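You operate a simulated robot arm through the tools that you are given. There is no shell and no other tool. Be economical: measure what you need, move in short steps, check, and stop when the job is done.

You are at the controls of a simulated two-armed robot. One attempt, no reset.

TASK
Take the lid off the black pot and lay it down on the green top of unit four. Take the wedge from the top shelf of unit one and put it on the grey top of unit one. Fetch the rubber cap from the grey top of unit two and set it on the bottom shelf by the hall door. Close the oil lid of unit two. Take the cloth from the top shelf of unit three and put it on the top of the delivery. Put the clear cartridge marked "cyan" from the green top of unit one on the low shelf of the proof bench and the clear cartridge labelled "yellow" on the clear half of the green top of unit three. Switch the air lever on. Put the soap on the clear half of the green top of unit one. Do these in any order. Set down upright: clear cartridge. The air lever goes to its stop.

The check looks at the end state, three seconds after you hand in, the way a careful person would. Anything else that was tipped, shoved, dropped, spilled or broken makes it a failure. Lids that push on must go on centred and level and be pressed home; caps that screw on are set level and turned clockwise until they are tight. Flat cloth is picked up by pressing the open fingertips on it (5 to 10 N) and closing them slowly along it; thin cloth reads only 2 to 8 mm in the jaws.

THE ROBOT
Two 7-joint arms with two-finger parallel grippers on one trunk, on a base that drives. Base frame: it is fixed to the floor where the robot stands at the start and does not move with it; the origin is under the middle of the robot, x ahead of it, y to its left, z up. Units: m, degrees, N and s.
The left shoulder is at the start at [0.062, 0.195, 1.204], the right one opposite. With the tool pointing down near the work surface each hand reaches from about 0.1 to 0.46 m from the robot's upright axis, wherever it stands, measured 20 degrees to its own side. Places, roughly: air lever [7.6, -1.5, 0.8]; black pot [0.5, 0, 1]; bottom shelf by the hall door [4.3, -4.8, 0.1]; clear cartridge [5.25, -0.25, 1]; clear half of the green top of unit one [5.3, -0.1, 1]; clear half of the green top of unit three [2.1, -0.1, 1]; cloth (7x5x4 cm) [2.2, -1.9, 0.8]; grey top of unit one [5.5, -1.6, 1]; low shelf of the proof bench [5.3, 2.8, 0.2]; oil lid of unit two [3.8, -1.9, 0.4]; rubber cap (4x4x3 cm) [4.1, -1.6, 1]; soap [7.25, -0.25, 0.5]; top of the delivery (30x24 cm) [-1.06, -0.2, 0.9]; wedge (4x10x4 cm) [5.4, -1.9, 0.8]. Payload 1.57 kg a hand.
The TCP of each hand is the grasp point between the finger pads, 0.03 m short of the fingertips. In the tool frame z runs along the fingers and y along their closing line. Largest opening 0.11 m; finger width 0.024, thickness 0.012; the body of the gripper, 0.048 by 0.112 m, starts 0.078 m behind the TCP.
Orientation is that of the tool frame in the base frame, as [roll, pitch, yaw] about the fixed x, y, z axes, in that order (R = Rz(yaw) Ry(pitch) Rx(roll)). With the fingers straight down and closing along the base's y, the tool's x points along the base's -x, its y along +y and its z along -z.

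THE INTERFACE
- The arms move only by the tool step_arm. It takes "left_increments", "right_increments" or both (then of equal length, played together; a hand with none holds still); each is a list of rows, each a list of 6 numbers: the shift along the tool's x, y, z in units of 50 mm (1.0 is 50 mm), then the turn, a rotation vector about the tool's x, y, z in units of 4 degrees (1.0 is 4 degrees). In form: [[dx, dy, dz, wx, wy, wz], ...]. A call has 1 to 10 rows; each row shifts and turns the commanded pose from where the row before left it, along the tool's axes as they then stand. "left_fingers" and "right_fingers" are, for a hand that has rows, the opening, from 0 (shut) to 1 (fully open), set as the call begins (left out, the last holds). A call with a number of a shift or a turn outside -1 to 1 is refused whole. Rows are played at 5 a second. More than 0.05 m and 8.6 degrees between two rows, or a gripper value outside its range, and nothing of the call is played. A pose out of reach is approached as far as the arm can. The call stops where the force on the tool passes 40 N (or 10 N more than at its start, if that is more) or the arm is blocked; 0.2 s more then pass. The fingers move at their own pace (about 0.072 m/s each) and stop on an object; they squeeze with about 35 N. The grip force told is the motor's: it shows also when the fingers shut on nothing. Time passes only in rows, and 0.2 s behind the last, so rows that do not move let the fingers close. The reply holds the time, the measured pose of the TCP, the force on the tool along the base axes, the opening and the grip force, in the units named above and with some noise, with the torque about the TCP (base axes, N m) and any sound that the robot's microphone picked up.
- Cameras (640 x 400 px; columns grow to the right, rows downward): "scene" is now at [0.0504, -0.0616, 1.7686]; the picture's right is [-0.96, -0.26, 0.00], its down [-0.24, 0.87, -0.42] and it looks along [0.11, -0.41, -0.91] (base axes); focal length 214 px, centre (320, 200). "left" rides on the left gripper at [0.07, -0.016, -0.141] in its tool frame; the picture's right is [0.23, 0.97, 0.00], its down [-0.85, 0.20, -0.48] and it looks along [-0.47, 0.11, 0.88] (tool axes); focal length 222 px, centre (320, 200). "right" rides on the right gripper at [0.07, 0.016, -0.141] in its tool frame; the picture's right is [-0.23, 0.97, 0.00], its down [-0.85, -0.20, -0.48] and it looks along [-0.47, -0.11, 0.88] (tool axes); focal length 222 px, centre (320, 200). There is no depth. A picture from a camera that has moved, and an enlarged one, comes with that camera's place and axes in the base frame and with its lens.
- grab_frame(camera): a new picture of that camera. No time passes.
- slide_trunk(by): slides the trunk up (or, below 0, down) by that many m; the arms and the scene camera ride with it, the base frame stays. It gives what a move gives, with no picture.
- roll_base(legs): drives the robot by 1 to 6 legs, each [ahead, left, turn to the left] in m, m and degrees, along the robot's own axes; the way and the turn of a leg run together, so that a leg with both is an arc; at most 1.5 m and 180 degrees a leg. The arms and the cameras ride along, it lands a little off, and it stops where it bumps. It gives what a move gives.
- turn_head(pan, tilt): turns the head with the scene camera to pan (to the left, within 86 degrees either way) and tilt (down, from -29 to 69), counted from straight ahead of the robot. It gives what a move gives.
- zoom(camera, box): a new picture of the part [left, top, right, bottom] of that camera's present view, enlarged. No time passes.
- close_job(): hands the job in; it is judged then, once.

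Work in short steps. Places have to be worked out from the pictures, the camera data and where the tool is seen: move nearer, look again, correct. Check each grasp and each placing, and mend what went wrong. You have 217 turns and 220 pictures in all, those below and enlarged ones among them. Open the grippers and draw the arms clear of the work before you hand the job in, unless the task says otherwise; then end with one line.

The tools are called as name(argument=value, ...) on one line, values as JSON. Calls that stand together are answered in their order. step_arm: Moves the arms, as the interface text tells. Its arguments: {"type":"object","properties":{"left_increments":{"type":"array","items":{"type":"array","items":{"type":"number"}}},"left_fingers":{"type":"number"},"right_increments":{"type":"array","items":{"type":"array","items":{"type":"number"}}},"right_fingers":{"type":"number"}},"required":[]} The other tools are called the same way: slide_trunk (by) slides the trunk up or down; roll_base (legs) drives the base; turn_head (pan, tilt) turns the head that bears the scene camera; grab_frame (camera) takes a picture; zoom (camera, box) takes an enlarged picture of a part of a camera's view; close_job () hands the job in.

At the start:

```text
time: 0.0
left_tool_pos: [0.4457, -0.0704, 1.2645]
left_ee_rot: [180.0, -0.1, -180.0]
left_wrist_force: [0.0, -0.9, -0.8]
left_ft_torque: [-0.03, 0.01, -0.01]
left_width: 0.1101
left_grasp_force: 0.1
right_tool_pos: [0.3279, -0.456, 1.2927]
right_ee_rot: [179.9, -0.1, -179.9]
right_wrist_force: [0.2, 0.9, -0.4]
right_ft_torque: [0.04, 0.01, 0.01]
right_width: 0.1099
right_grasp_force: 0.0
trunk travel left (down, up): [-0.8, 0.19]
robot x, y, heading: [-0.0006, -0.0036, 0.0]
head pan, tilt: [-74.7, 64.9]
```

scene: 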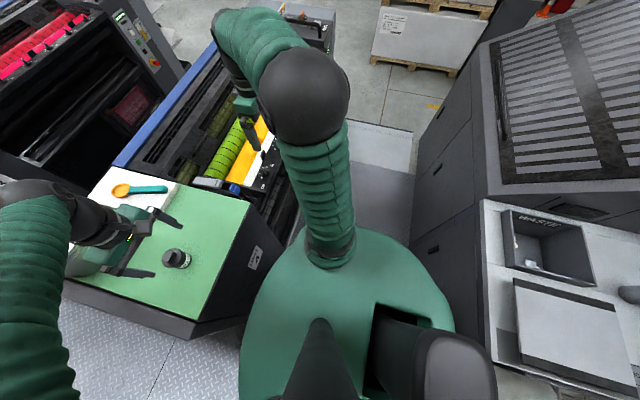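
right: 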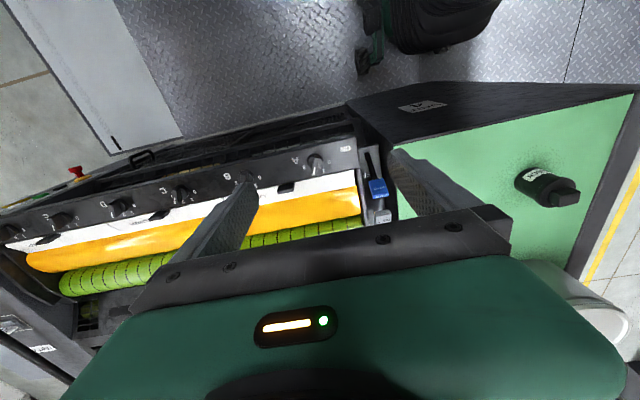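
left: 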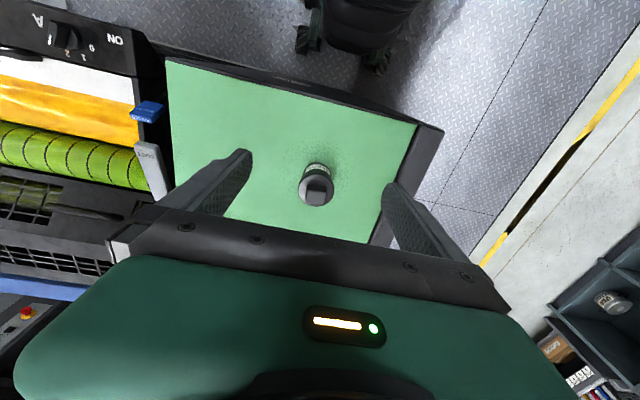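

I'll look ahead at the pot first with the head camera.

turn_head(pan=0, tilt=50)

grab_frame(camera="scene")

zoom(camera="left", box=[220, 120, 420, 245])

```text
time: 1.5
left_tool_pos: [0.4443, -0.069, 1.2648]
left_ee_rot: [180.0, 0.0, 180.0]
left_wrist_force: [0.0, -0.7, 0.4]
left_ft_torque: [0.0, 0.02, -0.01]
left_width: 0.1097
left_grasp_force: 0.0
right_tool_pos: [0.3271, -0.456, 1.2927]
right_ee_rot: [-179.9, 0.0, -179.9]
right_wrist_force: [0.0, 0.0, 0.2]
right_ft_torque: [0.0, 0.01, -0.02]
right_width: 0.1097
right_grasp_force: 0.0
trunk travel left (down, up): [-0.8, 0.19]
robot x, y, heading: [0.0002, 0.0011, -0.0]
head pan, tilt: [0.0, 50.0]
```

```text
216 pictures are left
camera scene: at [0.1113, -0.0029, 1.7866], right [0.0, -1.0, 0.0], down [-0.77, 0.0, -0.64], along [0.64, 0.0, -0.77], focal length 214 px, centre (320, 200)
```

scene: 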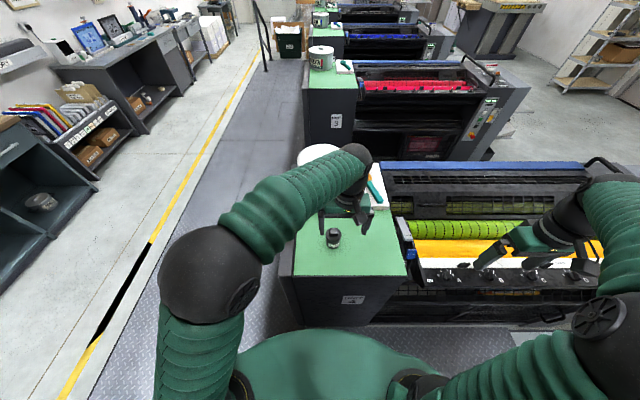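

```text
3.20 times, centred on (320, 182) of left
camera zoom: at [0.3754, -0.0857, 1.405], right [-0.23, 0.97, 0.0], down [0.86, 0.2, 0.48], along [0.47, 0.11, -0.88], focal length 711 px, centre (320, 256)
```

zoom: 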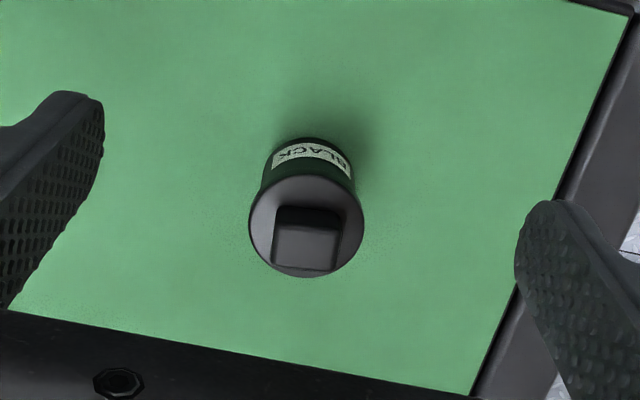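

The lid sits around [0.58, -0.05, ~0.97]. I'll move the left hand over it and lower a little, then look again.

step_arm(left_increments=[[-0.9, 0.2, 0, 0, 0, 0], [-0.9, 0.2, 0, 0, 0, 0], [0, 0, 1, 0, 0, 0], [0, 0, 1, 0, 0, 0]], left_fingers=1)

grab_frame(camera="left")

grab_frame(camera="scene")

```text
time: 2.5
left_tool_pos: [0.5346, -0.0493, 1.1637]
left_ee_rot: [-180.0, 0.0, -179.9]
left_wrist_force: [0.3, 0.6, -0.8]
left_ft_torque: [0.04, 0.0, 0.0]
left_width: 0.1099
left_grasp_force: 0.1
right_tool_pos: [0.3253, -0.4573, 1.2928]
right_ee_rot: [180.0, 0.0, 179.9]
right_wrist_force: [-0.3, 0.1, -0.7]
right_ft_torque: [0.03, 0.0, 0.0]
right_width: 0.1101
right_grasp_force: 0.1
trunk travel left (down, up): [-0.8, 0.19]
robot x, y, heading: [-0.0016, 0.0019, -0.1]
head pan, tilt: [0.0, 50.0]
```

```text
214 pictures are left
camera left: at [0.4649, -0.0649, 1.3048], right [-0.23, 0.97, 0.0], down [0.85, 0.2, 0.48], along [0.47, 0.11, -0.88], focal length 222 px, centre (320, 200)
```

left: 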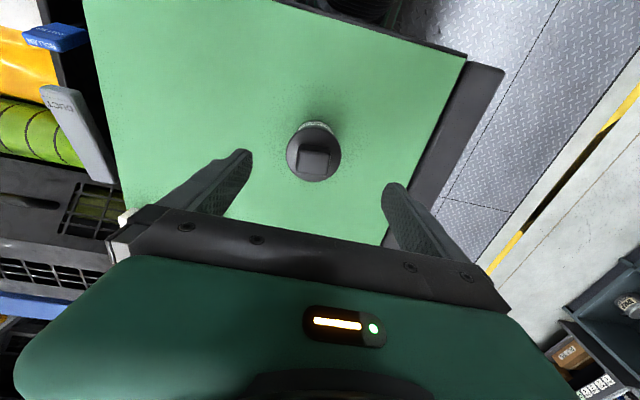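

```text
213 pictures are left
camera scene: at [0.111, -0.0032, 1.7867], right [0.0, -1.0, 0.0], down [-0.77, 0.0, -0.64], along [0.64, 0.0, -0.77], focal length 214 px, centre (320, 200)
```

scene: 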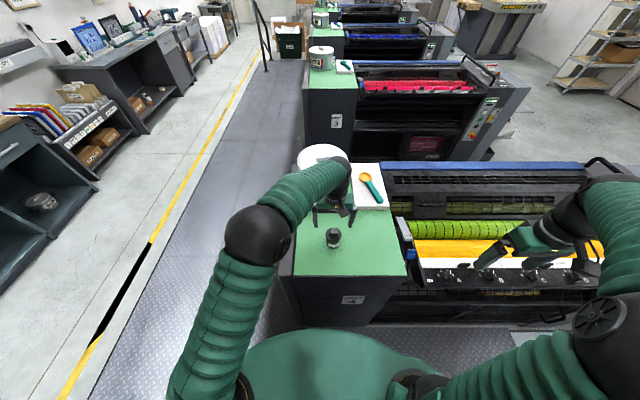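

Triangulating gives the knob top around [0.538, -0.054, 1.07]. Zoom for the lid shape and knob orientation.

zoom(camera="left", box=[240, 100, 400, 200])

zoom(camera="scene", box=[270, 190, 420, 290])

```text
4.00 times, centred on (320, 150) of left
camera zoom: at [0.4649, -0.0649, 1.3048], right [-0.23, 0.97, 0.0], down [0.85, 0.2, 0.48], along [0.47, 0.11, -0.88], focal length 888 px, centre (320, 400)
```

zoom: 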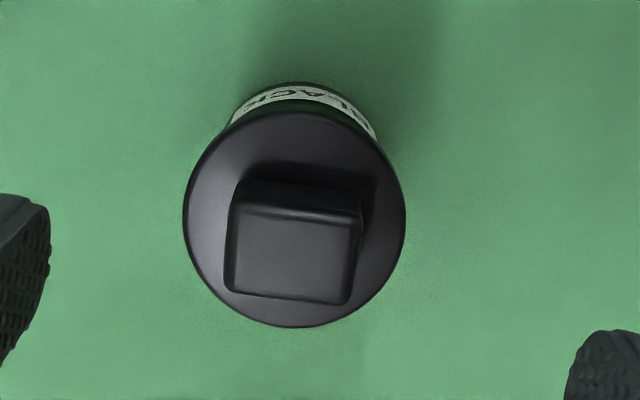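

```text
4.00 times, centred on (345, 240) of scene
camera zoom: at [0.111, -0.0032, 1.7867], right [0.0, -1.0, 0.0], down [-0.77, 0.0, -0.64], along [0.64, 0.0, -0.77], focal length 858 px, centre (220, 40)
```

zoom: 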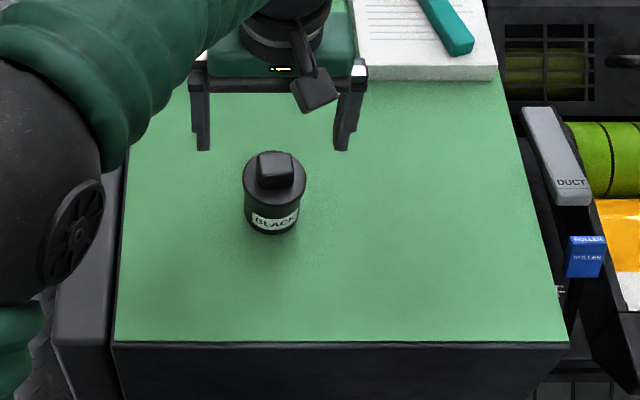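

Knob is ~3.5 cm wide, rotated about +6° yaw. I'll align, descend to z≈1.083 and close on it.

step_arm(left_increments=[[-0.17, -0.1, 0, 0, 0, -1], [0, 0, 0.6, 0, 0, -0.6], [0, 0, 0.6, 0, 0, 0], [0, 0, 0.4, 0, 0, 0]])

grab_frame(camera="left")

zoom(camera="scene", box=[270, 190, 420, 290])

```text
time: 3.5
left_tool_pos: [0.5447, -0.0554, 1.0842]
left_ee_rot: [-179.9, -0.1, -173.6]
left_wrist_force: [0.1, 0.7, -0.8]
left_ft_torque: [0.01, 0.05, -0.01]
left_width: 0.1099
left_grasp_force: 0.2
right_tool_pos: [0.3266, -0.4544, 1.2931]
right_ee_rot: [-179.9, 0.0, -180.0]
right_wrist_force: [-0.2, -0.2, -0.3]
right_ft_torque: [0.03, 0.0, 0.03]
right_width: 0.1097
right_grasp_force: 0.0
trunk travel left (down, up): [-0.8, 0.19]
robot x, y, heading: [0.0033, 0.002, 0.2]
head pan, tilt: [0.0, 50.0]
```

```text
210 pictures are left
camera left: at [0.4782, -0.0784, 1.2247], right [-0.33, 0.94, 0.0], down [0.83, 0.29, 0.48], along [0.45, 0.16, -0.88], focal length 222 px, centre (320, 200)
```

left: 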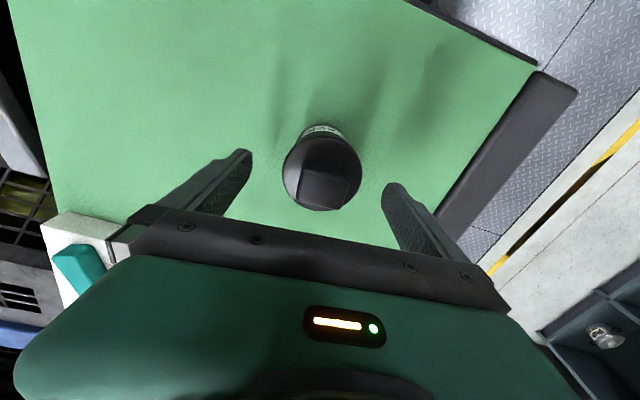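

```text
4.00 times, centred on (345, 240) of scene
camera zoom: at [0.1127, -0.003, 1.7866], right [0.0, -1.0, 0.0], down [-0.77, 0.0, -0.64], along [0.64, 0.0, -0.77], focal length 858 px, centre (220, 40)
```

zoom: 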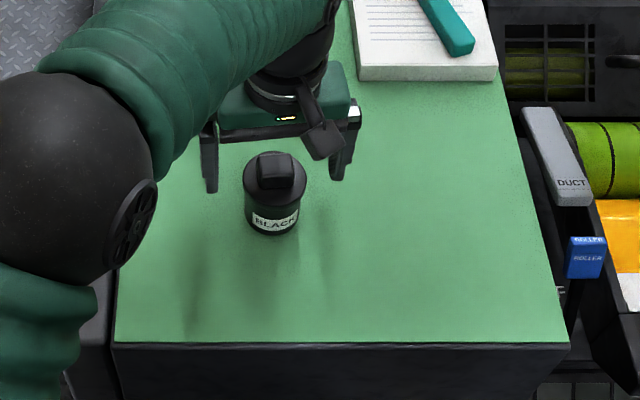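

Refined estimate puts the knob top nearer z≈1.085, so I raise 1.2 cm before closing on the knob; the width reading will tell what I've gripped.

step_arm(left_increments=[[0.05, 0, -0.25, 0, 0, 0]])

step_arm(left_increments=[[0, 0, 0, 0, 0, 0], [0, 0, 0, 0, 0, 0], [0, 0, 0, 0, 0, 0], [0, 0, 0, 0, 0, 0]], left_fingers=0.2)

zoom(camera="left", box=[200, 90, 440, 240])

zoom(camera="scene", box=[270, 190, 420, 290])

```text
time: 3.9
left_tool_pos: [0.5399, -0.0557, 1.0961]
left_ee_rot: [-180.0, 0.0, -173.6]
left_wrist_force: [0.3, 0.0, -0.6]
left_ft_torque: [-0.01, -0.02, -0.02]
left_width: 0.1101
left_grasp_force: 0.1
right_tool_pos: [0.3274, -0.4552, 1.2934]
right_ee_rot: [-180.0, 0.0, 179.9]
right_wrist_force: [-0.1, -0.1, 0.1]
right_ft_torque: [-0.02, 0.03, 0.03]
right_width: 0.1101
right_grasp_force: 0.1
trunk travel left (down, up): [-0.8, 0.19]
robot x, y, heading: [0.0002, 0.0007, 0.2]
head pan, tilt: [0.0, 50.0]
```

```text
time: 4.9
left_tool_pos: [0.5423, -0.0556, 1.0958]
left_ee_rot: [-179.9, 0.0, -173.5]
left_wrist_force: [0.3, -0.8, 0.3]
left_ft_torque: [-0.01, 0.03, -0.04]
left_width: 0.0578
left_grasp_force: 35.2
right_tool_pos: [0.3269, -0.4565, 1.2929]
right_ee_rot: [179.9, 0.0, 180.0]
right_wrist_force: [-0.2, -0.2, 0.1]
right_ft_torque: [-0.03, -0.02, 0.0]
right_width: 0.1099
right_grasp_force: 0.0
trunk travel left (down, up): [-0.8, 0.19]
robot x, y, heading: [0.0003, -0.0025, 0.0]
head pan, tilt: [0.0, 50.0]
heard: snap
```

```text
2.67 times, centred on (320, 165) of left
camera zoom: at [0.4745, -0.0785, 1.237], right [-0.33, 0.94, 0.0], down [0.83, 0.29, 0.48], along [0.45, 0.16, -0.88], focal length 592 px, centre (320, 293)
```

zoom: 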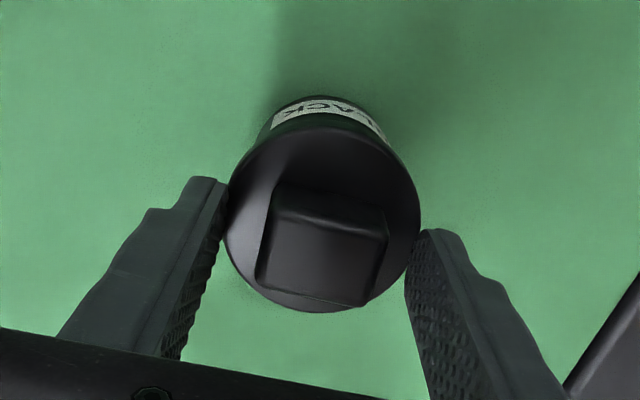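

```text
4.00 times, centred on (345, 240) of scene
camera zoom: at [0.1122, -0.0029, 1.7866], right [0.0, -1.0, 0.0], down [-0.77, 0.0, -0.64], along [0.64, 0.0, -0.77], focal length 858 px, centre (220, 40)
```

zoom: 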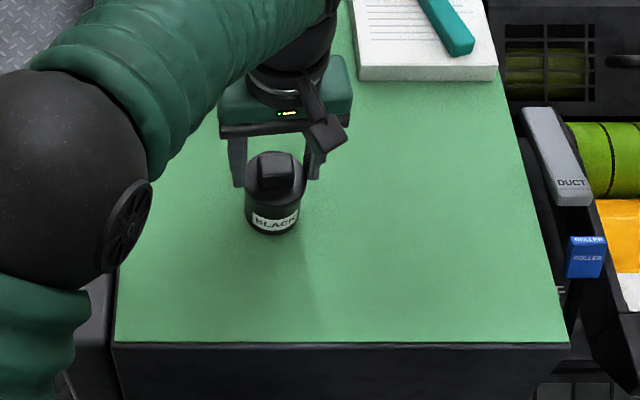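

Gripped the lid by its rim (width 0.058). Lift gently 2 cm and see whether the pot stays.

step_arm(left_increments=[[0, 0, -0.2, 0, 0, 0], [0, 0, -0.2, 0, 0, 0]])

zoom(camera="scene", box=[270, 190, 420, 290])

```text
time: 5.5
left_tool_pos: [0.5415, -0.0546, 1.1166]
left_ee_rot: [180.0, 0.0, -173.5]
left_wrist_force: [0.1, -0.1, -0.4]
left_ft_torque: [0.01, 0.0, -0.01]
left_width: 0.0577
left_grasp_force: 34.7
right_tool_pos: [0.3258, -0.4564, 1.2937]
right_ee_rot: [180.0, 0.0, -179.9]
right_wrist_force: [0.3, -0.1, 0.3]
right_ft_torque: [0.03, -0.01, -0.01]
right_width: 0.1101
right_grasp_force: 0.1
trunk travel left (down, up): [-0.8, 0.19]
robot x, y, heading: [0.0009, 0.0015, -0.1]
head pan, tilt: [0.0, 50.0]
```

```text
4.00 times, centred on (345, 240) of scene
camera zoom: at [0.1116, -0.0029, 1.7866], right [0.0, -1.0, 0.0], down [-0.77, 0.0, -0.64], along [0.64, 0.0, -0.77], focal length 858 px, centre (220, 40)
```

zoom: 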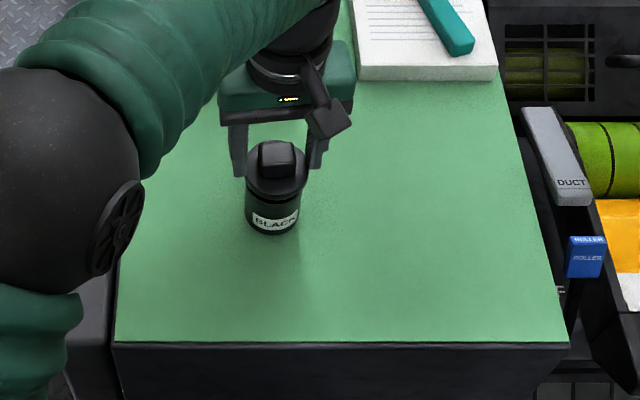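

The lid came off, pot stays. I'll lift it to clear, carry it to about [0.50, -0.19] and lower.

step_arm(left_increments=[[0, 0, -1, 0, 0, 0], [0, -0.9, 0, 0, 0, 0], [0, -0.9, 0, 0, 0, 0], [0.2, -0.9, 0, 0, 0, 0], [0.2, 0, 0.8, 0, 0, 0], [0, 0, 0.8, 0, 0, 0]])

zoom(camera="scene", box=[270, 190, 420, 290])

```text
time: 6.7
left_tool_pos: [0.5791, -0.111, 1.1235]
left_ee_rot: [179.3, -0.2, -165.2]
left_wrist_force: [0.5, -0.6, -0.2]
left_ft_torque: [-0.01, -0.02, 0.01]
left_width: 0.0581
left_grasp_force: 34.9
left hand out of reach, approached as far as the arm can: row 4
right_tool_pos: [0.3238, -0.4517, 1.291]
right_ee_rot: [-179.8, 0.1, -179.9]
right_wrist_force: [0.3, -0.9, -1.2]
right_ft_torque: [0.0, -0.01, 0.02]
right_width: 0.1099
right_grasp_force: 0.1
trunk travel left (down, up): [-0.8, 0.19]
robot x, y, heading: [0.0003, 0.0001, 0.0]
head pan, tilt: [0.0, 50.0]
stopped in row 6 (left hand): the arm was blocked; the commanded pose is now the measured one
```

```text
4.00 times, centred on (345, 240) of scene
camera zoom: at [0.1116, -0.0012, 1.7822], right [0.0, -1.0, 0.0], down [-0.77, 0.0, -0.64], along [0.64, 0.0, -0.77], focal length 858 px, centre (220, 40)
```

zoom: 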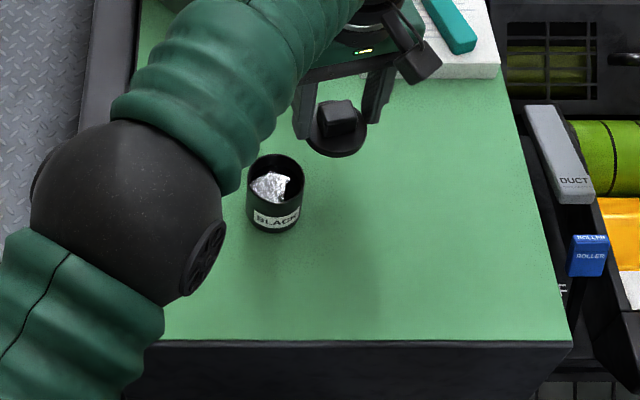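

The arm was blocked reaching across; the pot is still upright. I'll raise and instead put the lid in front-left of the pot, at about [0.455, 0.0].

step_arm(left_increments=[[0, 0, -0.8, 0, 0, 0], [0, 0, -0.6, 0, 0, 0], [0.61, 0.93, 0, 0, 0, 0], [0.61, 0.93, 0, 0, 0, 0], [0.61, 0.93, 0, 0, 0, 0], [0, 0, 0, 0, 0, 1], [0, 0, 0, 0, 0, 1]])

zoom(camera="scene", box=[270, 190, 420, 290])

```text
refused: row 3 steps farther than a row can; nothing moved
```

```text
4.00 times, centred on (345, 240) of scene
camera zoom: at [0.1116, -0.0012, 1.7822], right [0.0, -1.0, 0.0], down [-0.77, 0.0, -0.64], along [0.64, 0.0, -0.77], focal length 858 px, centre (220, 40)
```

zoom: 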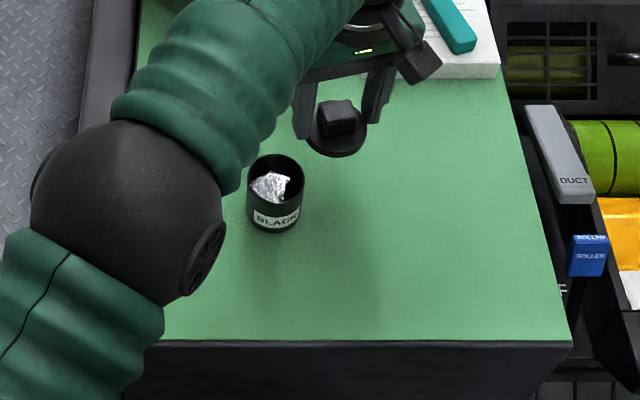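

Same, with shorter rows (vector limit 50 mm).

step_arm(left_increments=[[0, 0, -0.8, 0, 0, 0], [0, 0, -0.6, 0, 0, 0], [0.46, 0.7, 0, 0, 0, 0], [0.46, 0.7, 0, 0, 0, 0], [0.46, 0.7, 0, 0, 0, 0], [0.46, 0.7, 0, 0, 0, 0], [0, 0, 0, 0, 0, 1], [0, 0, 0, 0, 0, 1]])

zoom(camera="scene", box=[270, 190, 420, 290])

```text
time: 8.5
left_tool_pos: [0.4551, -0.0039, 1.201]
left_ee_rot: [179.4, -0.3, -173.6]
left_wrist_force: [0.2, -1.0, -0.4]
left_ft_torque: [-0.03, -0.01, -0.05]
left_width: 0.0578
left_grasp_force: 34.9
right_tool_pos: [0.3261, -0.4545, 1.2935]
right_ee_rot: [180.0, 0.1, -179.9]
right_wrist_force: [0.3, 0.1, 0.0]
right_ft_torque: [0.02, 0.01, -0.01]
right_width: 0.1098
right_grasp_force: 0.1
trunk travel left (down, up): [-0.8, 0.19]
robot x, y, heading: [-0.0022, 0.0007, -0.3]
head pan, tilt: [0.0, 50.0]
```

```text
4.00 times, centred on (345, 240) of scene
camera zoom: at [0.1133, -0.0029, 1.7865], right [0.0, -1.0, 0.0], down [-0.77, 0.0, -0.64], along [0.64, 0.0, -0.77], focal length 858 px, centre (220, 40)
```

zoom: 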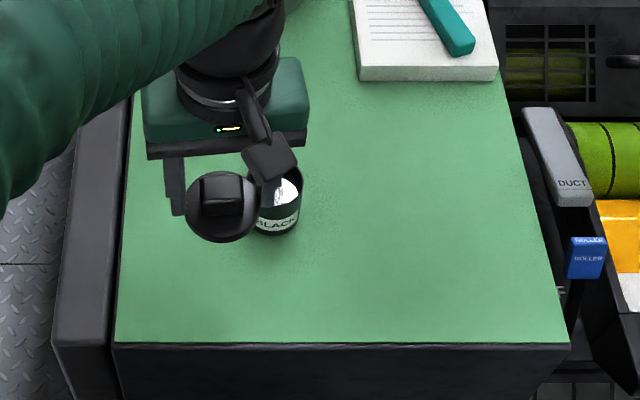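

Lower over the clear green at [0.455, 0.02], in small steps near contact.

step_arm(left_increments=[[0, 0.5, 0.5, 0, 0, 0], [0, 0, 0.9, 0, 0, 0], [0, 0, 0.8, 0, 0, 0], [0, 0, 0.2, 0, 0, 0]])

zoom(camera="scene", box=[270, 190, 420, 290])

grab_frame(camera="left")

```text
time: 9.5
left_tool_pos: [0.4507, 0.0221, 1.0806]
left_ee_rot: [179.5, -0.2, -173.5]
left_wrist_force: [0.4, -0.1, -1.2]
left_ft_torque: [0.03, 0.01, 0.02]
left_width: 0.0578
left_grasp_force: 35.1
right_tool_pos: [0.3254, -0.4544, 1.2951]
right_ee_rot: [-180.0, 0.1, -179.9]
right_wrist_force: [-0.2, 0.0, -0.5]
right_ft_torque: [0.0, 0.0, -0.01]
right_width: 0.11
right_grasp_force: 0.1
trunk travel left (down, up): [-0.8, 0.19]
robot x, y, heading: [0.0011, 0.0007, -0.2]
head pan, tilt: [0.0, 50.0]
```

```text
4.00 times, centred on (345, 240) of scene
camera zoom: at [0.1111, -0.0037, 1.7867], right [0.0, -1.0, 0.0], down [-0.77, 0.0, -0.64], along [0.64, 0.0, -0.77], focal length 858 px, centre (220, 40)
```

zoom: 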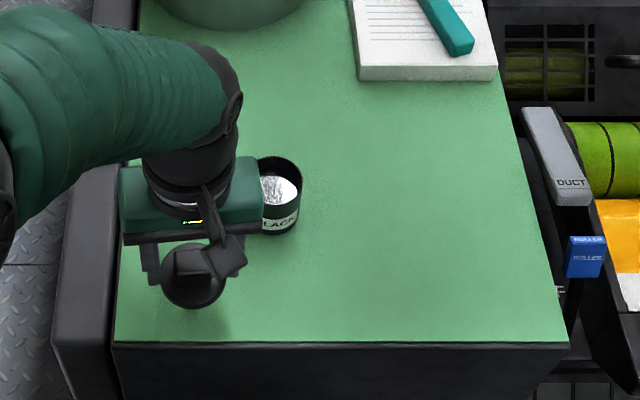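

```text
201 pictures are left
camera left: at [0.3838, -0.0031, 1.2209], right [-0.34, 0.94, 0.01], down [0.83, 0.29, 0.48], along [0.45, 0.17, -0.88], focal length 222 px, centre (320, 200)
```

left: 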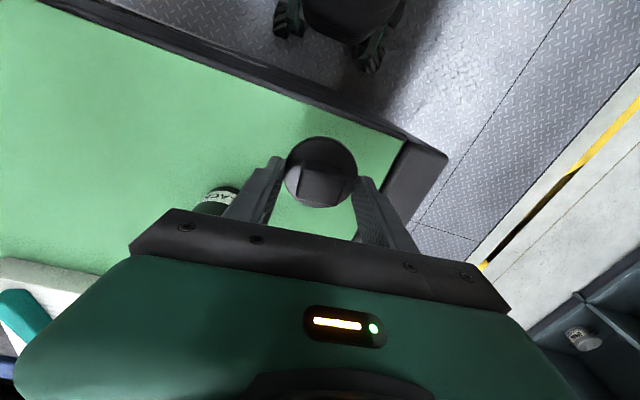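

Lid is a bit close to the front edge; shift 1.5 cm forward, then lower in small steps.

step_arm(left_increments=[[-0.35, 0, 0, 0, 0, 0], [0, 0, 0.2, 0, 0, 0], [0, 0, 0.1, 0, 0, 0]])

step_arm(left_increments=[[0, 0, 0.1, 0, 0, 0], [0, 0, 0, 0, 0, 0]])

step_arm(left_increments=[[0, 0, 0.1, 0, 0, 0], [0, 0, 0, 0, 0, 0]])

step_arm(left_increments=[[0, 0, 0.1, 0, 0, 0], [0, 0, 0, 0, 0, 0]])

```text
time: 10.3
left_tool_pos: [0.4683, 0.0249, 1.0648]
left_ee_rot: [179.5, -0.2, -173.5]
left_wrist_force: [0.1, -1.0, 0.0]
left_ft_torque: [0.0, 0.02, 0.0]
left_width: 0.0581
left_grasp_force: 35.0
right_tool_pos: [0.3241, -0.4548, 1.295]
right_ee_rot: [-180.0, 0.0, 180.0]
right_wrist_force: [-0.3, 0.5, 0.3]
right_ft_torque: [-0.02, 0.01, -0.01]
right_width: 0.1101
right_grasp_force: 0.0
trunk travel left (down, up): [-0.8, 0.19]
robot x, y, heading: [-0.0003, -0.0002, -0.0]
head pan, tilt: [0.0, 50.0]
```

```text
time: 10.9
left_tool_pos: [0.4685, 0.0255, 1.0594]
left_ee_rot: [179.4, -0.1, -173.5]
left_wrist_force: [-0.7, 0.3, -1.6]
left_ft_torque: [0.01, 0.0, 0.0]
left_width: 0.058
left_grasp_force: 35.1
right_tool_pos: [0.3246, -0.4533, 1.2951]
right_ee_rot: [-179.9, 0.1, -180.0]
right_wrist_force: [0.1, 0.0, 0.6]
right_ft_torque: [0.02, 0.01, 0.01]
right_width: 0.1104
right_grasp_force: 0.0
trunk travel left (down, up): [-0.8, 0.19]
robot x, y, heading: [-0.0042, -0.0025, -0.1]
head pan, tilt: [0.0, 50.0]
```

```text
time: 11.5
left_tool_pos: [0.468, 0.026, 1.0545]
left_ee_rot: [179.3, -0.2, -173.5]
left_wrist_force: [-0.3, 0.5, -0.3]
left_ft_torque: [-0.06, 0.01, -0.02]
left_width: 0.0583
left_grasp_force: 34.7
right_tool_pos: [0.3251, -0.4536, 1.2953]
right_ee_rot: [-179.9, -0.1, -180.0]
right_wrist_force: [0.1, -0.5, 0.3]
right_ft_torque: [0.0, -0.05, -0.01]
right_width: 0.1099
right_grasp_force: 0.1
trunk travel left (down, up): [-0.8, 0.19]
robot x, y, heading: [0.0016, 0.0022, 0.2]
head pan, tilt: [0.0, 50.0]
```

```text
time: 12.1
left_tool_pos: [0.4678, 0.0263, 1.0508]
left_ee_rot: [179.5, -0.3, -173.5]
left_wrist_force: [-0.5, -0.6, -0.4]
left_ft_torque: [0.04, -0.02, -0.01]
left_width: 0.058
left_grasp_force: 35.2
right_tool_pos: [0.325, -0.4536, 1.2932]
right_ee_rot: [-179.8, 0.0, -180.0]
right_wrist_force: [0.7, 0.2, -0.4]
right_ft_torque: [-0.03, 0.01, 0.01]
right_width: 0.1102
right_grasp_force: 0.2
trunk travel left (down, up): [-0.8, 0.19]
robot x, y, heading: [0.0001, 0.0016, 0.3]
head pan, tilt: [0.0, 50.0]
```

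No contact yet; continue down in one multi-row call (it stops on force over 40 N only, so small).

step_arm(left_increments=[[0, 0, 0.08, 0, 0, 0], [0, 0, 0, 0, 0, 0]])

zoom(camera="scene", box=[270, 220, 360, 280])

zoom(camera="left", box=[200, 90, 440, 240])

```text
time: 12.7
left_tool_pos: [0.4679, 0.025, 1.0463]
left_ee_rot: [179.4, -0.2, -173.6]
left_wrist_force: [-0.1, 0.2, -0.3]
left_ft_torque: [0.03, 0.01, -0.01]
left_width: 0.0582
left_grasp_force: 34.9
right_tool_pos: [0.3254, -0.4536, 1.2943]
right_ee_rot: [180.0, 0.0, 180.0]
right_wrist_force: [-0.5, -0.1, -0.7]
right_ft_torque: [-0.03, 0.0, -0.03]
right_width: 0.1101
right_grasp_force: 0.2
trunk travel left (down, up): [-0.8, 0.19]
robot x, y, heading: [0.0017, 0.0036, -0.0]
head pan, tilt: [0.0, 50.0]
```

```text
6.67 times, centred on (315, 250) of scene
camera zoom: at [0.1121, -0.0022, 1.7866], right [0.0, -1.0, 0.0], down [-0.77, 0.0, -0.64], along [0.64, 0.0, -0.77], focal length 1430 px, centre (353, -133)
```

zoom: 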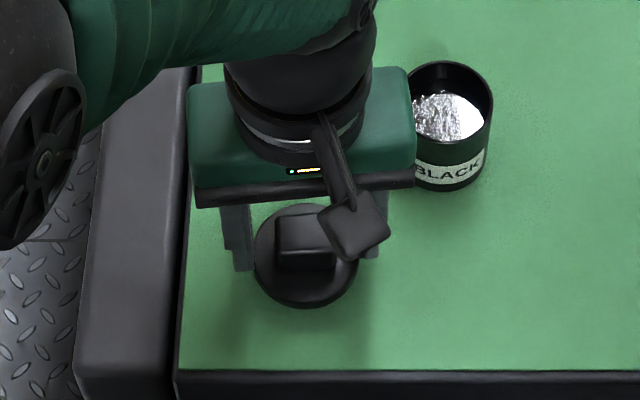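

```text
2.67 times, centred on (320, 165) of left
camera zoom: at [0.4021, 0.0007, 1.1869], right [-0.34, 0.94, 0.01], down [0.83, 0.29, 0.48], along [0.45, 0.17, -0.88], focal length 592 px, centre (320, 293)
```

zoom: 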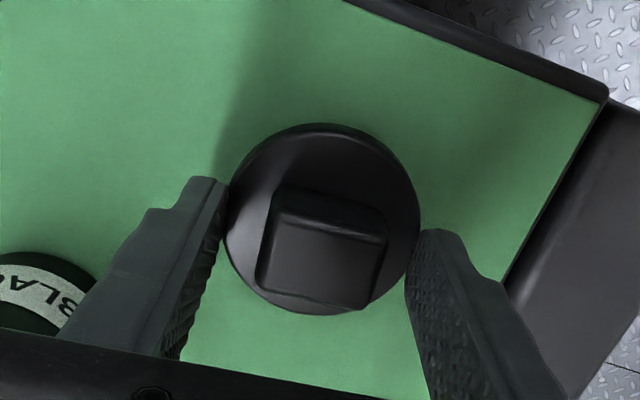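

Still slightly above. Continue lowering.

step_arm(left_increments=[[0, 0, 0.08, 0, 0, 0], [0, 0, 0, 0, 0, 0]])

step_arm(left_increments=[[0, 0, 0.06, 0, 0, 0], [0, 0, 0, 0, 0, 0]])

step_arm(left_increments=[[0, 0, 0.06, 0, 0, 0], [0, 0, 0, 0, 0, 0]])

```text
time: 13.3
left_tool_pos: [0.4692, 0.0253, 1.0408]
left_ee_rot: [179.4, -0.3, -173.5]
left_wrist_force: [0.3, -0.1, 0.7]
left_ft_torque: [-0.02, 0.0, -0.01]
left_width: 0.058
left_grasp_force: 34.7
right_tool_pos: [0.3252, -0.4534, 1.2943]
right_ee_rot: [-179.9, 0.0, 179.9]
right_wrist_force: [-0.3, -0.1, 0.0]
right_ft_torque: [0.02, 0.0, 0.01]
right_width: 0.1099
right_grasp_force: 0.1
trunk travel left (down, up): [-0.8, 0.19]
robot x, y, heading: [0.0053, 0.0026, -0.1]
head pan, tilt: [0.0, 50.0]
```

```text
time: 13.9
left_tool_pos: [0.4682, 0.0252, 1.0386]
left_ee_rot: [179.4, -0.3, -173.5]
left_wrist_force: [-0.3, 0.6, -0.8]
left_ft_torque: [0.0, -0.03, 0.03]
left_width: 0.058
left_grasp_force: 35.2
right_tool_pos: [0.3241, -0.4541, 1.295]
right_ee_rot: [-179.9, 0.0, -179.9]
right_wrist_force: [-1.0, -0.7, 0.1]
right_ft_torque: [0.05, 0.02, -0.05]
right_width: 0.1101
right_grasp_force: 0.1
trunk travel left (down, up): [-0.8, 0.19]
robot x, y, heading: [-0.0016, -0.0011, -0.0]
head pan, tilt: [0.0, 50.0]
```

```text
time: 14.5
left_tool_pos: [0.4679, 0.0266, 1.0352]
left_ee_rot: [179.4, -0.1, -173.5]
left_wrist_force: [-0.3, -0.1, 0.0]
left_ft_torque: [-0.01, 0.04, 0.0]
left_width: 0.0582
left_grasp_force: 35.1
right_tool_pos: [0.325, -0.4524, 1.2944]
right_ee_rot: [-179.9, 0.0, 180.0]
right_wrist_force: [0.4, 0.5, 0.3]
right_ft_torque: [-0.04, -0.03, -0.01]
right_width: 0.1099
right_grasp_force: 0.1
trunk travel left (down, up): [-0.8, 0.19]
robot x, y, heading: [0.0012, -0.0, 0.1]
head pan, tilt: [0.0, 50.0]
```

Still no contact force (tips ~1.005). Look again, and continue.

step_arm(left_increments=[[0, 0, 0.06, 0, 0, 0], [0, 0, 0, 0, 0, 0]])

step_arm(left_increments=[[0, 0, 0.06, 0, 0, 0], [0, 0, 0, 0, 0, 0]])

zoom(camera="scene", box=[270, 220, 360, 280])

```text
time: 15.1
left_tool_pos: [0.4687, 0.0267, 1.0333]
left_ee_rot: [179.5, -0.2, -173.5]
left_wrist_force: [0.3, 0.4, 8.3]
left_ft_torque: [-0.18, -0.12, 0.03]
left_width: 0.0582
left_grasp_force: 34.9
right_tool_pos: [0.3246, -0.4538, 1.2945]
right_ee_rot: [-179.9, 0.1, 180.0]
right_wrist_force: [-0.3, -0.2, -0.3]
right_ft_torque: [0.01, 0.03, 0.0]
right_width: 0.11
right_grasp_force: 0.0
trunk travel left (down, up): [-0.8, 0.19]
robot x, y, heading: [0.0003, -0.0018, 0.3]
head pan, tilt: [0.0, 50.0]
```

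```text
time: 15.8
left_tool_pos: [0.4684, 0.0252, 1.033]
left_ee_rot: [179.6, 0.1, -173.5]
left_wrist_force: [-4.5, 3.2, 19.8]
left_ft_torque: [0.08, 0.31, -0.06]
left_width: 0.0581
left_grasp_force: 35.0
right_tool_pos: [0.323, -0.4536, 1.2946]
right_ee_rot: [-179.8, 0.2, -179.9]
right_wrist_force: [-0.1, -0.1, 0.1]
right_ft_torque: [-0.01, -0.02, 0.03]
right_width: 0.1099
right_grasp_force: 0.0
trunk travel left (down, up): [-0.8, 0.19]
robot x, y, heading: [-0.0003, 0.0002, -0.1]
head pan, tilt: [0.0, 50.0]
stopped in row 2 (left hand): the force on the tool passed its limit at 40 N (the readings are from after the stop); the commanded pose is now the measured one
```

```text
6.67 times, centred on (315, 250) of scene
camera zoom: at [0.1063, -0.0012, 1.7869], right [0.0, -1.0, 0.0], down [-0.77, 0.0, -0.64], along [0.64, 0.0, -0.77], focal length 1430 px, centre (353, -133)
```

zoom: 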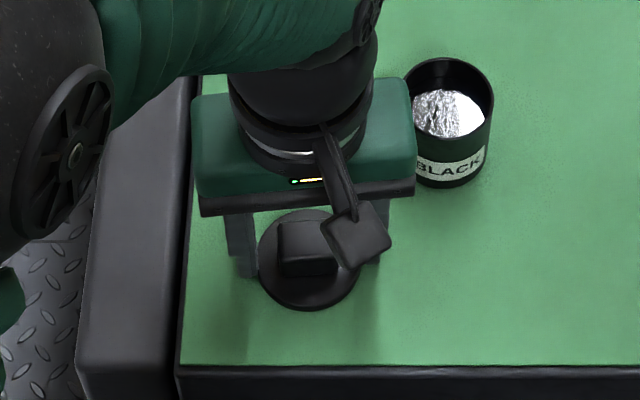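

Contact made with the top. Release and rise straight up.

step_arm(left_increments=[[0, 0, 0, 0, 0, 0], [0, 0, 0, 0, 0, 0], [0, 0, 0, 0, 0, 0], [0, 0, -0.5, 0, 0, 0], [0, 0, -1, 0, 0, 0], [0, 0, -1, 0, 0, 0]], left_fingers=0.8)

zoom(camera="scene", box=[260, 200, 380, 280])

grab_frame(camera="left")

```text
time: 17.2
left_tool_pos: [0.4711, 0.0236, 1.1569]
left_ee_rot: [179.5, 0.1, -173.4]
left_wrist_force: [0.9, -0.3, -0.4]
left_ft_torque: [0.01, 0.0, 0.02]
left_width: 0.088
left_grasp_force: 0.1
right_tool_pos: [0.3242, -0.4531, 1.2954]
right_ee_rot: [-179.9, 0.1, -180.0]
right_wrist_force: [-0.2, -0.2, -0.1]
right_ft_torque: [0.02, 0.02, 0.01]
right_width: 0.1101
right_grasp_force: 0.2
trunk travel left (down, up): [-0.8, 0.19]
robot x, y, heading: [0.0025, 0.0021, -0.1]
head pan, tilt: [0.0, 50.0]
```

```text
5.00 times, centred on (320, 240) of scene
camera zoom: at [0.1094, -0.0014, 1.7867], right [0.0, -1.0, 0.0], down [-0.77, 0.0, -0.64], along [0.64, 0.0, -0.77], focal length 1072 px, centre (320, 0)
```

zoom: 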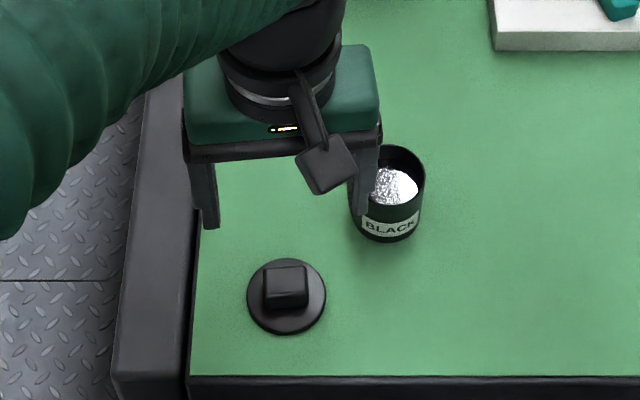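

```text
196 pictures are left
camera left: at [0.4037, -0.0019, 1.2989], right [-0.34, 0.94, 0.01], down [0.83, 0.29, 0.48], along [0.45, 0.17, -0.88], focal length 222 px, centre (320, 200)
```

left: 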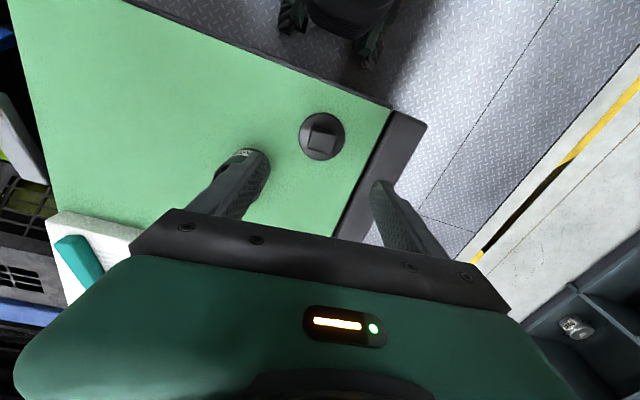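

The lid is laid on the green top. Now survey the hall with the head camera to plan driving.

step_arm(left_increments=[[0, 0, -1, 0, 0, 0], [1, 0, -0.0, 0, 0, 0], [1, 0, 0, 0, 0, 0], [0.5, 0.8, 0, 0, 0, 0]])

turn_head(pan=-75, tilt=25)

grab_frame(camera="scene")

turn_head(pan=-25, tilt=15)

grab_frame(camera="scene")

turn_head(pan=45, tilt=25)

grab_frame(camera="scene")

```text
time: 18.2
left_tool_pos: [0.3388, 0.051, 1.2063]
left_ee_rot: [179.7, 0.0, -173.5]
left_wrist_force: [0.3, 0.0, -0.3]
left_ft_torque: [-0.06, 0.04, 0.01]
left_width: 0.0881
left_grasp_force: 0.0
right_tool_pos: [0.3261, -0.4524, 1.2952]
right_ee_rot: [-179.9, 0.1, -179.8]
right_wrist_force: [0.1, 0.3, -1.0]
right_ft_torque: [-0.01, -0.01, 0.01]
right_width: 0.11
right_grasp_force: 0.0
trunk travel left (down, up): [-0.8, 0.19]
robot x, y, heading: [-0.0006, 0.0011, -0.1]
head pan, tilt: [0.0, 50.0]
```

```text
time: 19.7
left_tool_pos: [0.34, 0.0493, 1.2054]
left_ee_rot: [179.6, 0.0, -173.6]
left_wrist_force: [-0.1, 0.1, 0.7]
left_ft_torque: [-0.02, -0.02, -0.03]
left_width: 0.088
left_grasp_force: 0.0
right_tool_pos: [0.3255, -0.453, 1.2949]
right_ee_rot: [-179.9, 0.0, 180.0]
right_wrist_force: [-0.5, -0.3, -0.1]
right_ft_torque: [0.05, 0.03, 0.0]
right_width: 0.1099
right_grasp_force: 0.1
trunk travel left (down, up): [-0.8, 0.19]
robot x, y, heading: [-0.0023, 0.0013, 0.1]
head pan, tilt: [-75.0, 25.0]
```

```text
195 pictures are left
camera scene: at [0.0577, -0.0908, 1.8241], right [-0.97, -0.26, 0.0], down [-0.11, 0.41, -0.91], along [0.23, -0.87, -0.42], focal length 214 px, centre (320, 200)
```

scene: 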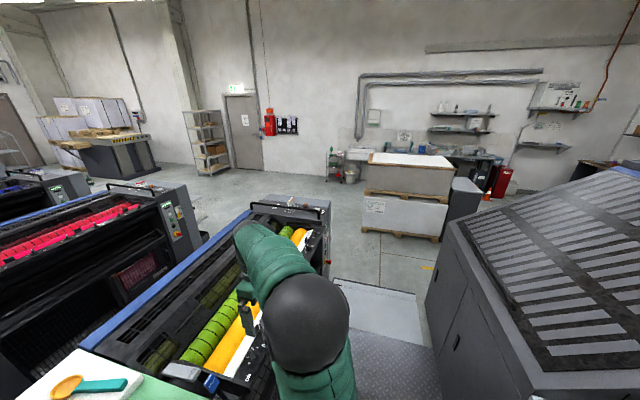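

```text
time: 20.8
left_tool_pos: [0.3409, 0.0496, 1.2064]
left_ee_rot: [179.5, 0.0, -173.5]
left_wrist_force: [0.8, 0.4, 0.1]
left_ft_torque: [-0.01, -0.01, 0.01]
left_width: 0.0881
left_grasp_force: 0.1
right_tool_pos: [0.326, -0.4531, 1.2964]
right_ee_rot: [-180.0, 0.0, -180.0]
right_wrist_force: [0.2, -0.6, -0.2]
right_ft_torque: [0.02, 0.0, 0.02]
right_width: 0.11
right_grasp_force: 0.0
trunk travel left (down, up): [-0.8, 0.19]
robot x, y, heading: [-0.0016, 0.001, -0.2]
head pan, tilt: [-25.0, 15.0]
```

```text
194 pictures are left
camera scene: at [0.1183, -0.0413, 1.8404], right [-0.42, -0.91, 0.0], down [-0.24, 0.11, -0.97], along [0.88, -0.41, -0.26], focal length 214 px, centre (320, 200)
```

scene: 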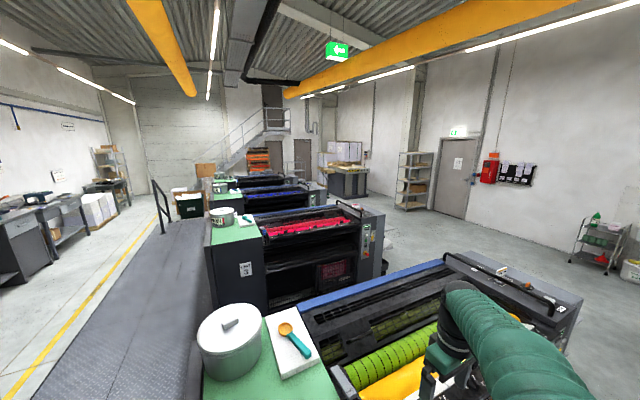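

```text
time: 22.2
left_tool_pos: [0.3406, 0.0503, 1.206]
left_ee_rot: [179.5, 0.1, -173.4]
left_wrist_force: [-0.1, 0.0, -0.2]
left_ft_torque: [0.01, -0.02, -0.04]
left_width: 0.0879
left_grasp_force: 0.1
right_tool_pos: [0.3256, -0.4547, 1.2928]
right_ee_rot: [-179.9, 0.1, -179.9]
right_wrist_force: [0.1, -0.5, 0.3]
right_ft_torque: [0.01, 0.01, 0.0]
right_width: 0.1098
right_grasp_force: 0.1
trunk travel left (down, up): [-0.8, 0.19]
robot x, y, heading: [-0.0034, -0.0008, -0.2]
head pan, tilt: [45.0, 25.0]
```

```text
193 pictures are left
camera scene: at [0.099, 0.0634, 1.8243], right [0.71, -0.71, 0.0], down [-0.3, -0.3, -0.91], along [0.64, 0.64, -0.42], focal length 214 px, centre (320, 200)
```

scene: 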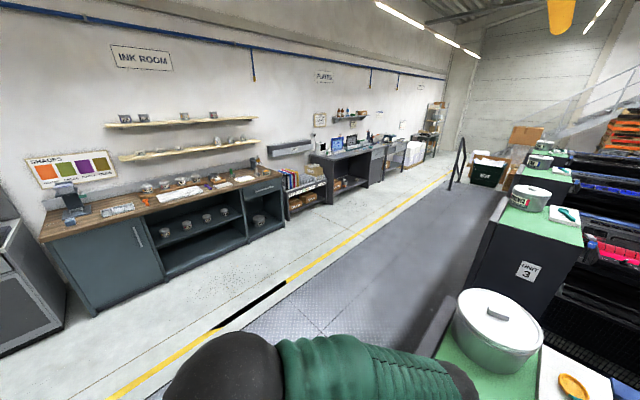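

I have the layout. Tuck both hands in, raise the trunk a bit, and drive toward the far (right) side through the gap, facing -y.

step_arm(left_increments=[[0.3, 0.8, 0, 0, 0, 0.8], [0.3, 0.8, 0, 0, 0, 0.8], [0, 0.8, 0, 0, 0, 0]], right_increments=[[0.2, 0.9, 0, 0, 0, 0], [0.2, 0.9, 0, 0, 0, 0], [0, 0.9, 0, 0, 0, 0]])

slide_trunk(by=0.12)

roll_base(legs=[[0, 0, -90], [1.1, 0, 0]])

turn_head(pan=0, tilt=35)

grab_frame(camera="scene")

```text
time: 23.1
left_tool_pos: [0.3028, 0.1753, 1.2061]
left_ee_rot: [179.9, 0.0, -179.9]
left_wrist_force: [0.3, 0.1, -0.4]
left_ft_torque: [0.0, -0.02, -0.01]
left_width: 0.088
left_grasp_force: 0.1
right_tool_pos: [0.305, -0.3116, 1.2948]
right_ee_rot: [-179.7, 0.0, -179.9]
right_wrist_force: [0.2, 0.3, -0.5]
right_ft_torque: [-0.01, 0.0, 0.01]
right_width: 0.1097
right_grasp_force: 0.1
trunk travel left (down, up): [-0.8, 0.19]
robot x, y, heading: [-0.0005, 0.0027, 0.1]
head pan, tilt: [45.0, 25.0]
```

```text
time: 24.6
left_tool_pos: [0.3025, 0.1692, 1.3291]
left_ee_rot: [179.5, -0.1, -179.9]
left_wrist_force: [0.0, 0.4, 0.0]
left_ft_torque: [-0.02, 0.01, -0.01]
left_width: 0.088
left_grasp_force: 0.0
right_tool_pos: [0.3054, -0.318, 1.4133]
right_ee_rot: [-179.9, 0.0, 180.0]
right_wrist_force: [0.0, 0.3, -0.5]
right_ft_torque: [0.05, -0.01, 0.0]
right_width: 0.1101
right_grasp_force: 0.1
trunk travel left (down, up): [-0.92, 0.07]
robot x, y, heading: [0.0042, 0.0021, -0.1]
head pan, tilt: [45.0, 25.0]
```

```text
time: 34.0
left_tool_pos: [0.1947, -1.4166, 1.3284]
left_ee_rot: [179.7, 0.1, 90.9]
left_wrist_force: [0.1, 0.0, 0.3]
left_ft_torque: [-0.02, -0.04, -0.01]
left_width: 0.0881
left_grasp_force: 0.1
right_tool_pos: [-0.2934, -1.4255, 1.4138]
right_ee_rot: [-179.9, 0.1, 90.9]
right_wrist_force: [0.2, 0.3, -0.2]
right_ft_torque: [0.02, -0.02, 0.01]
right_width: 0.11
right_grasp_force: 0.1
trunk travel left (down, up): [-0.92, 0.07]
robot x, y, heading: [0.0226, -1.1152, -89.4]
head pan, tilt: [45.0, 25.0]
```

```text
time: 35.2
left_tool_pos: [0.195, -1.4175, 1.3271]
left_ee_rot: [179.6, 0.0, 90.8]
left_wrist_force: [0.6, 0.2, -0.2]
left_ft_torque: [-0.03, 0.0, -0.02]
left_width: 0.088
left_grasp_force: 0.1
right_tool_pos: [-0.292, -1.4275, 1.4144]
right_ee_rot: [-179.9, -0.1, 90.9]
right_wrist_force: [0.6, -0.2, 0.5]
right_ft_torque: [-0.03, -0.01, -0.01]
right_width: 0.1104
right_grasp_force: 0.0
trunk travel left (down, up): [-0.92, 0.07]
robot x, y, heading: [0.019, -1.1183, -89.1]
head pan, tilt: [0.0, 35.0]
```

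```text
192 pictures are left
camera scene: at [0.023, -1.2365, 1.9285], right [-1.0, -0.02, 0.0], down [-0.01, 0.57, -0.82], along [0.01, -0.82, -0.57], focal length 214 px, centre (320, 200)
```

scene: 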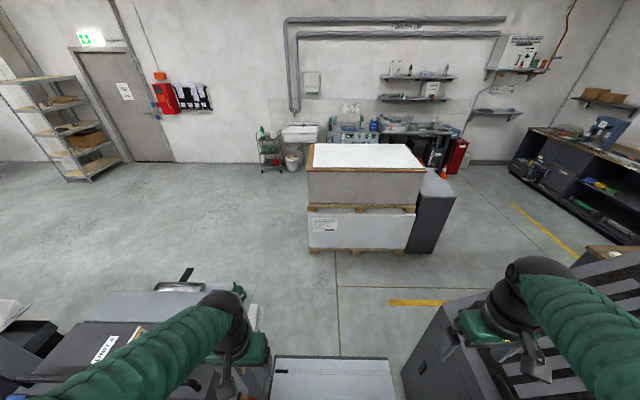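

Clear ahead until the pallet (y≈-2.97). Drive out of the gap to y≈-2.2, strafe to x≈1.2, then out and face +x to look at units three/two/one ends.

roll_base(legs=[[1.1, 0, 0], [0, 1.2, 0], [0.4, 0, 0], [0, 0, 90]])

turn_head(pan=30, tilt=30)

grab_frame(camera="scene")

```text
time: 43.1
left_tool_pos: [0.528, -2.489, 1.3252]
left_ee_rot: [-179.5, 0.0, 98.4]
left_wrist_force: [0.3, -0.8, 0.0]
left_ft_torque: [0.04, -0.04, -0.01]
left_width: 0.0878
left_grasp_force: 0.0
right_tool_pos: [0.0471, -2.5605, 1.4202]
right_ee_rot: [-178.8, 0.3, 98.4]
right_wrist_force: [-0.1, 0.2, 0.4]
right_ft_torque: [0.08, -0.03, -0.03]
right_width: 0.1102
right_grasp_force: 0.1
trunk travel left (down, up): [-0.92, 0.07]
robot x, y, heading: [0.298, -2.2155, -81.5]
head pan, tilt: [0.0, 35.0]
stopped in leg 2: the robot was blocked; the commanded pose is now the measured one
```

```text
time: 44.0
left_tool_pos: [0.5211, -2.4869, 1.3265]
left_ee_rot: [-179.9, 0.3, 98.3]
left_wrist_force: [0.6, 0.6, -0.6]
left_ft_torque: [0.02, -0.02, 0.02]
left_width: 0.0881
left_grasp_force: 0.1
right_tool_pos: [0.0399, -2.5598, 1.417]
right_ee_rot: [-179.2, 0.3, 98.3]
right_wrist_force: [0.3, -0.3, 0.5]
right_ft_torque: [0.01, 0.03, 0.0]
right_width: 0.1103
right_grasp_force: 0.1
trunk travel left (down, up): [-0.92, 0.07]
robot x, y, heading: [0.2957, -2.2177, -81.9]
head pan, tilt: [30.0, 30.0]
```

```text
191 pictures are left
camera scene: at [0.354, -2.3221, 1.9361], right [-0.79, -0.62, 0.0], down [-0.31, 0.4, -0.87], along [0.53, -0.68, -0.5], focal length 214 px, centre (320, 200)
```

scene: 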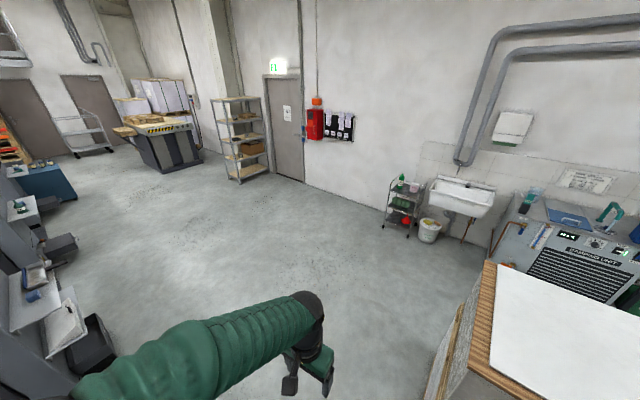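

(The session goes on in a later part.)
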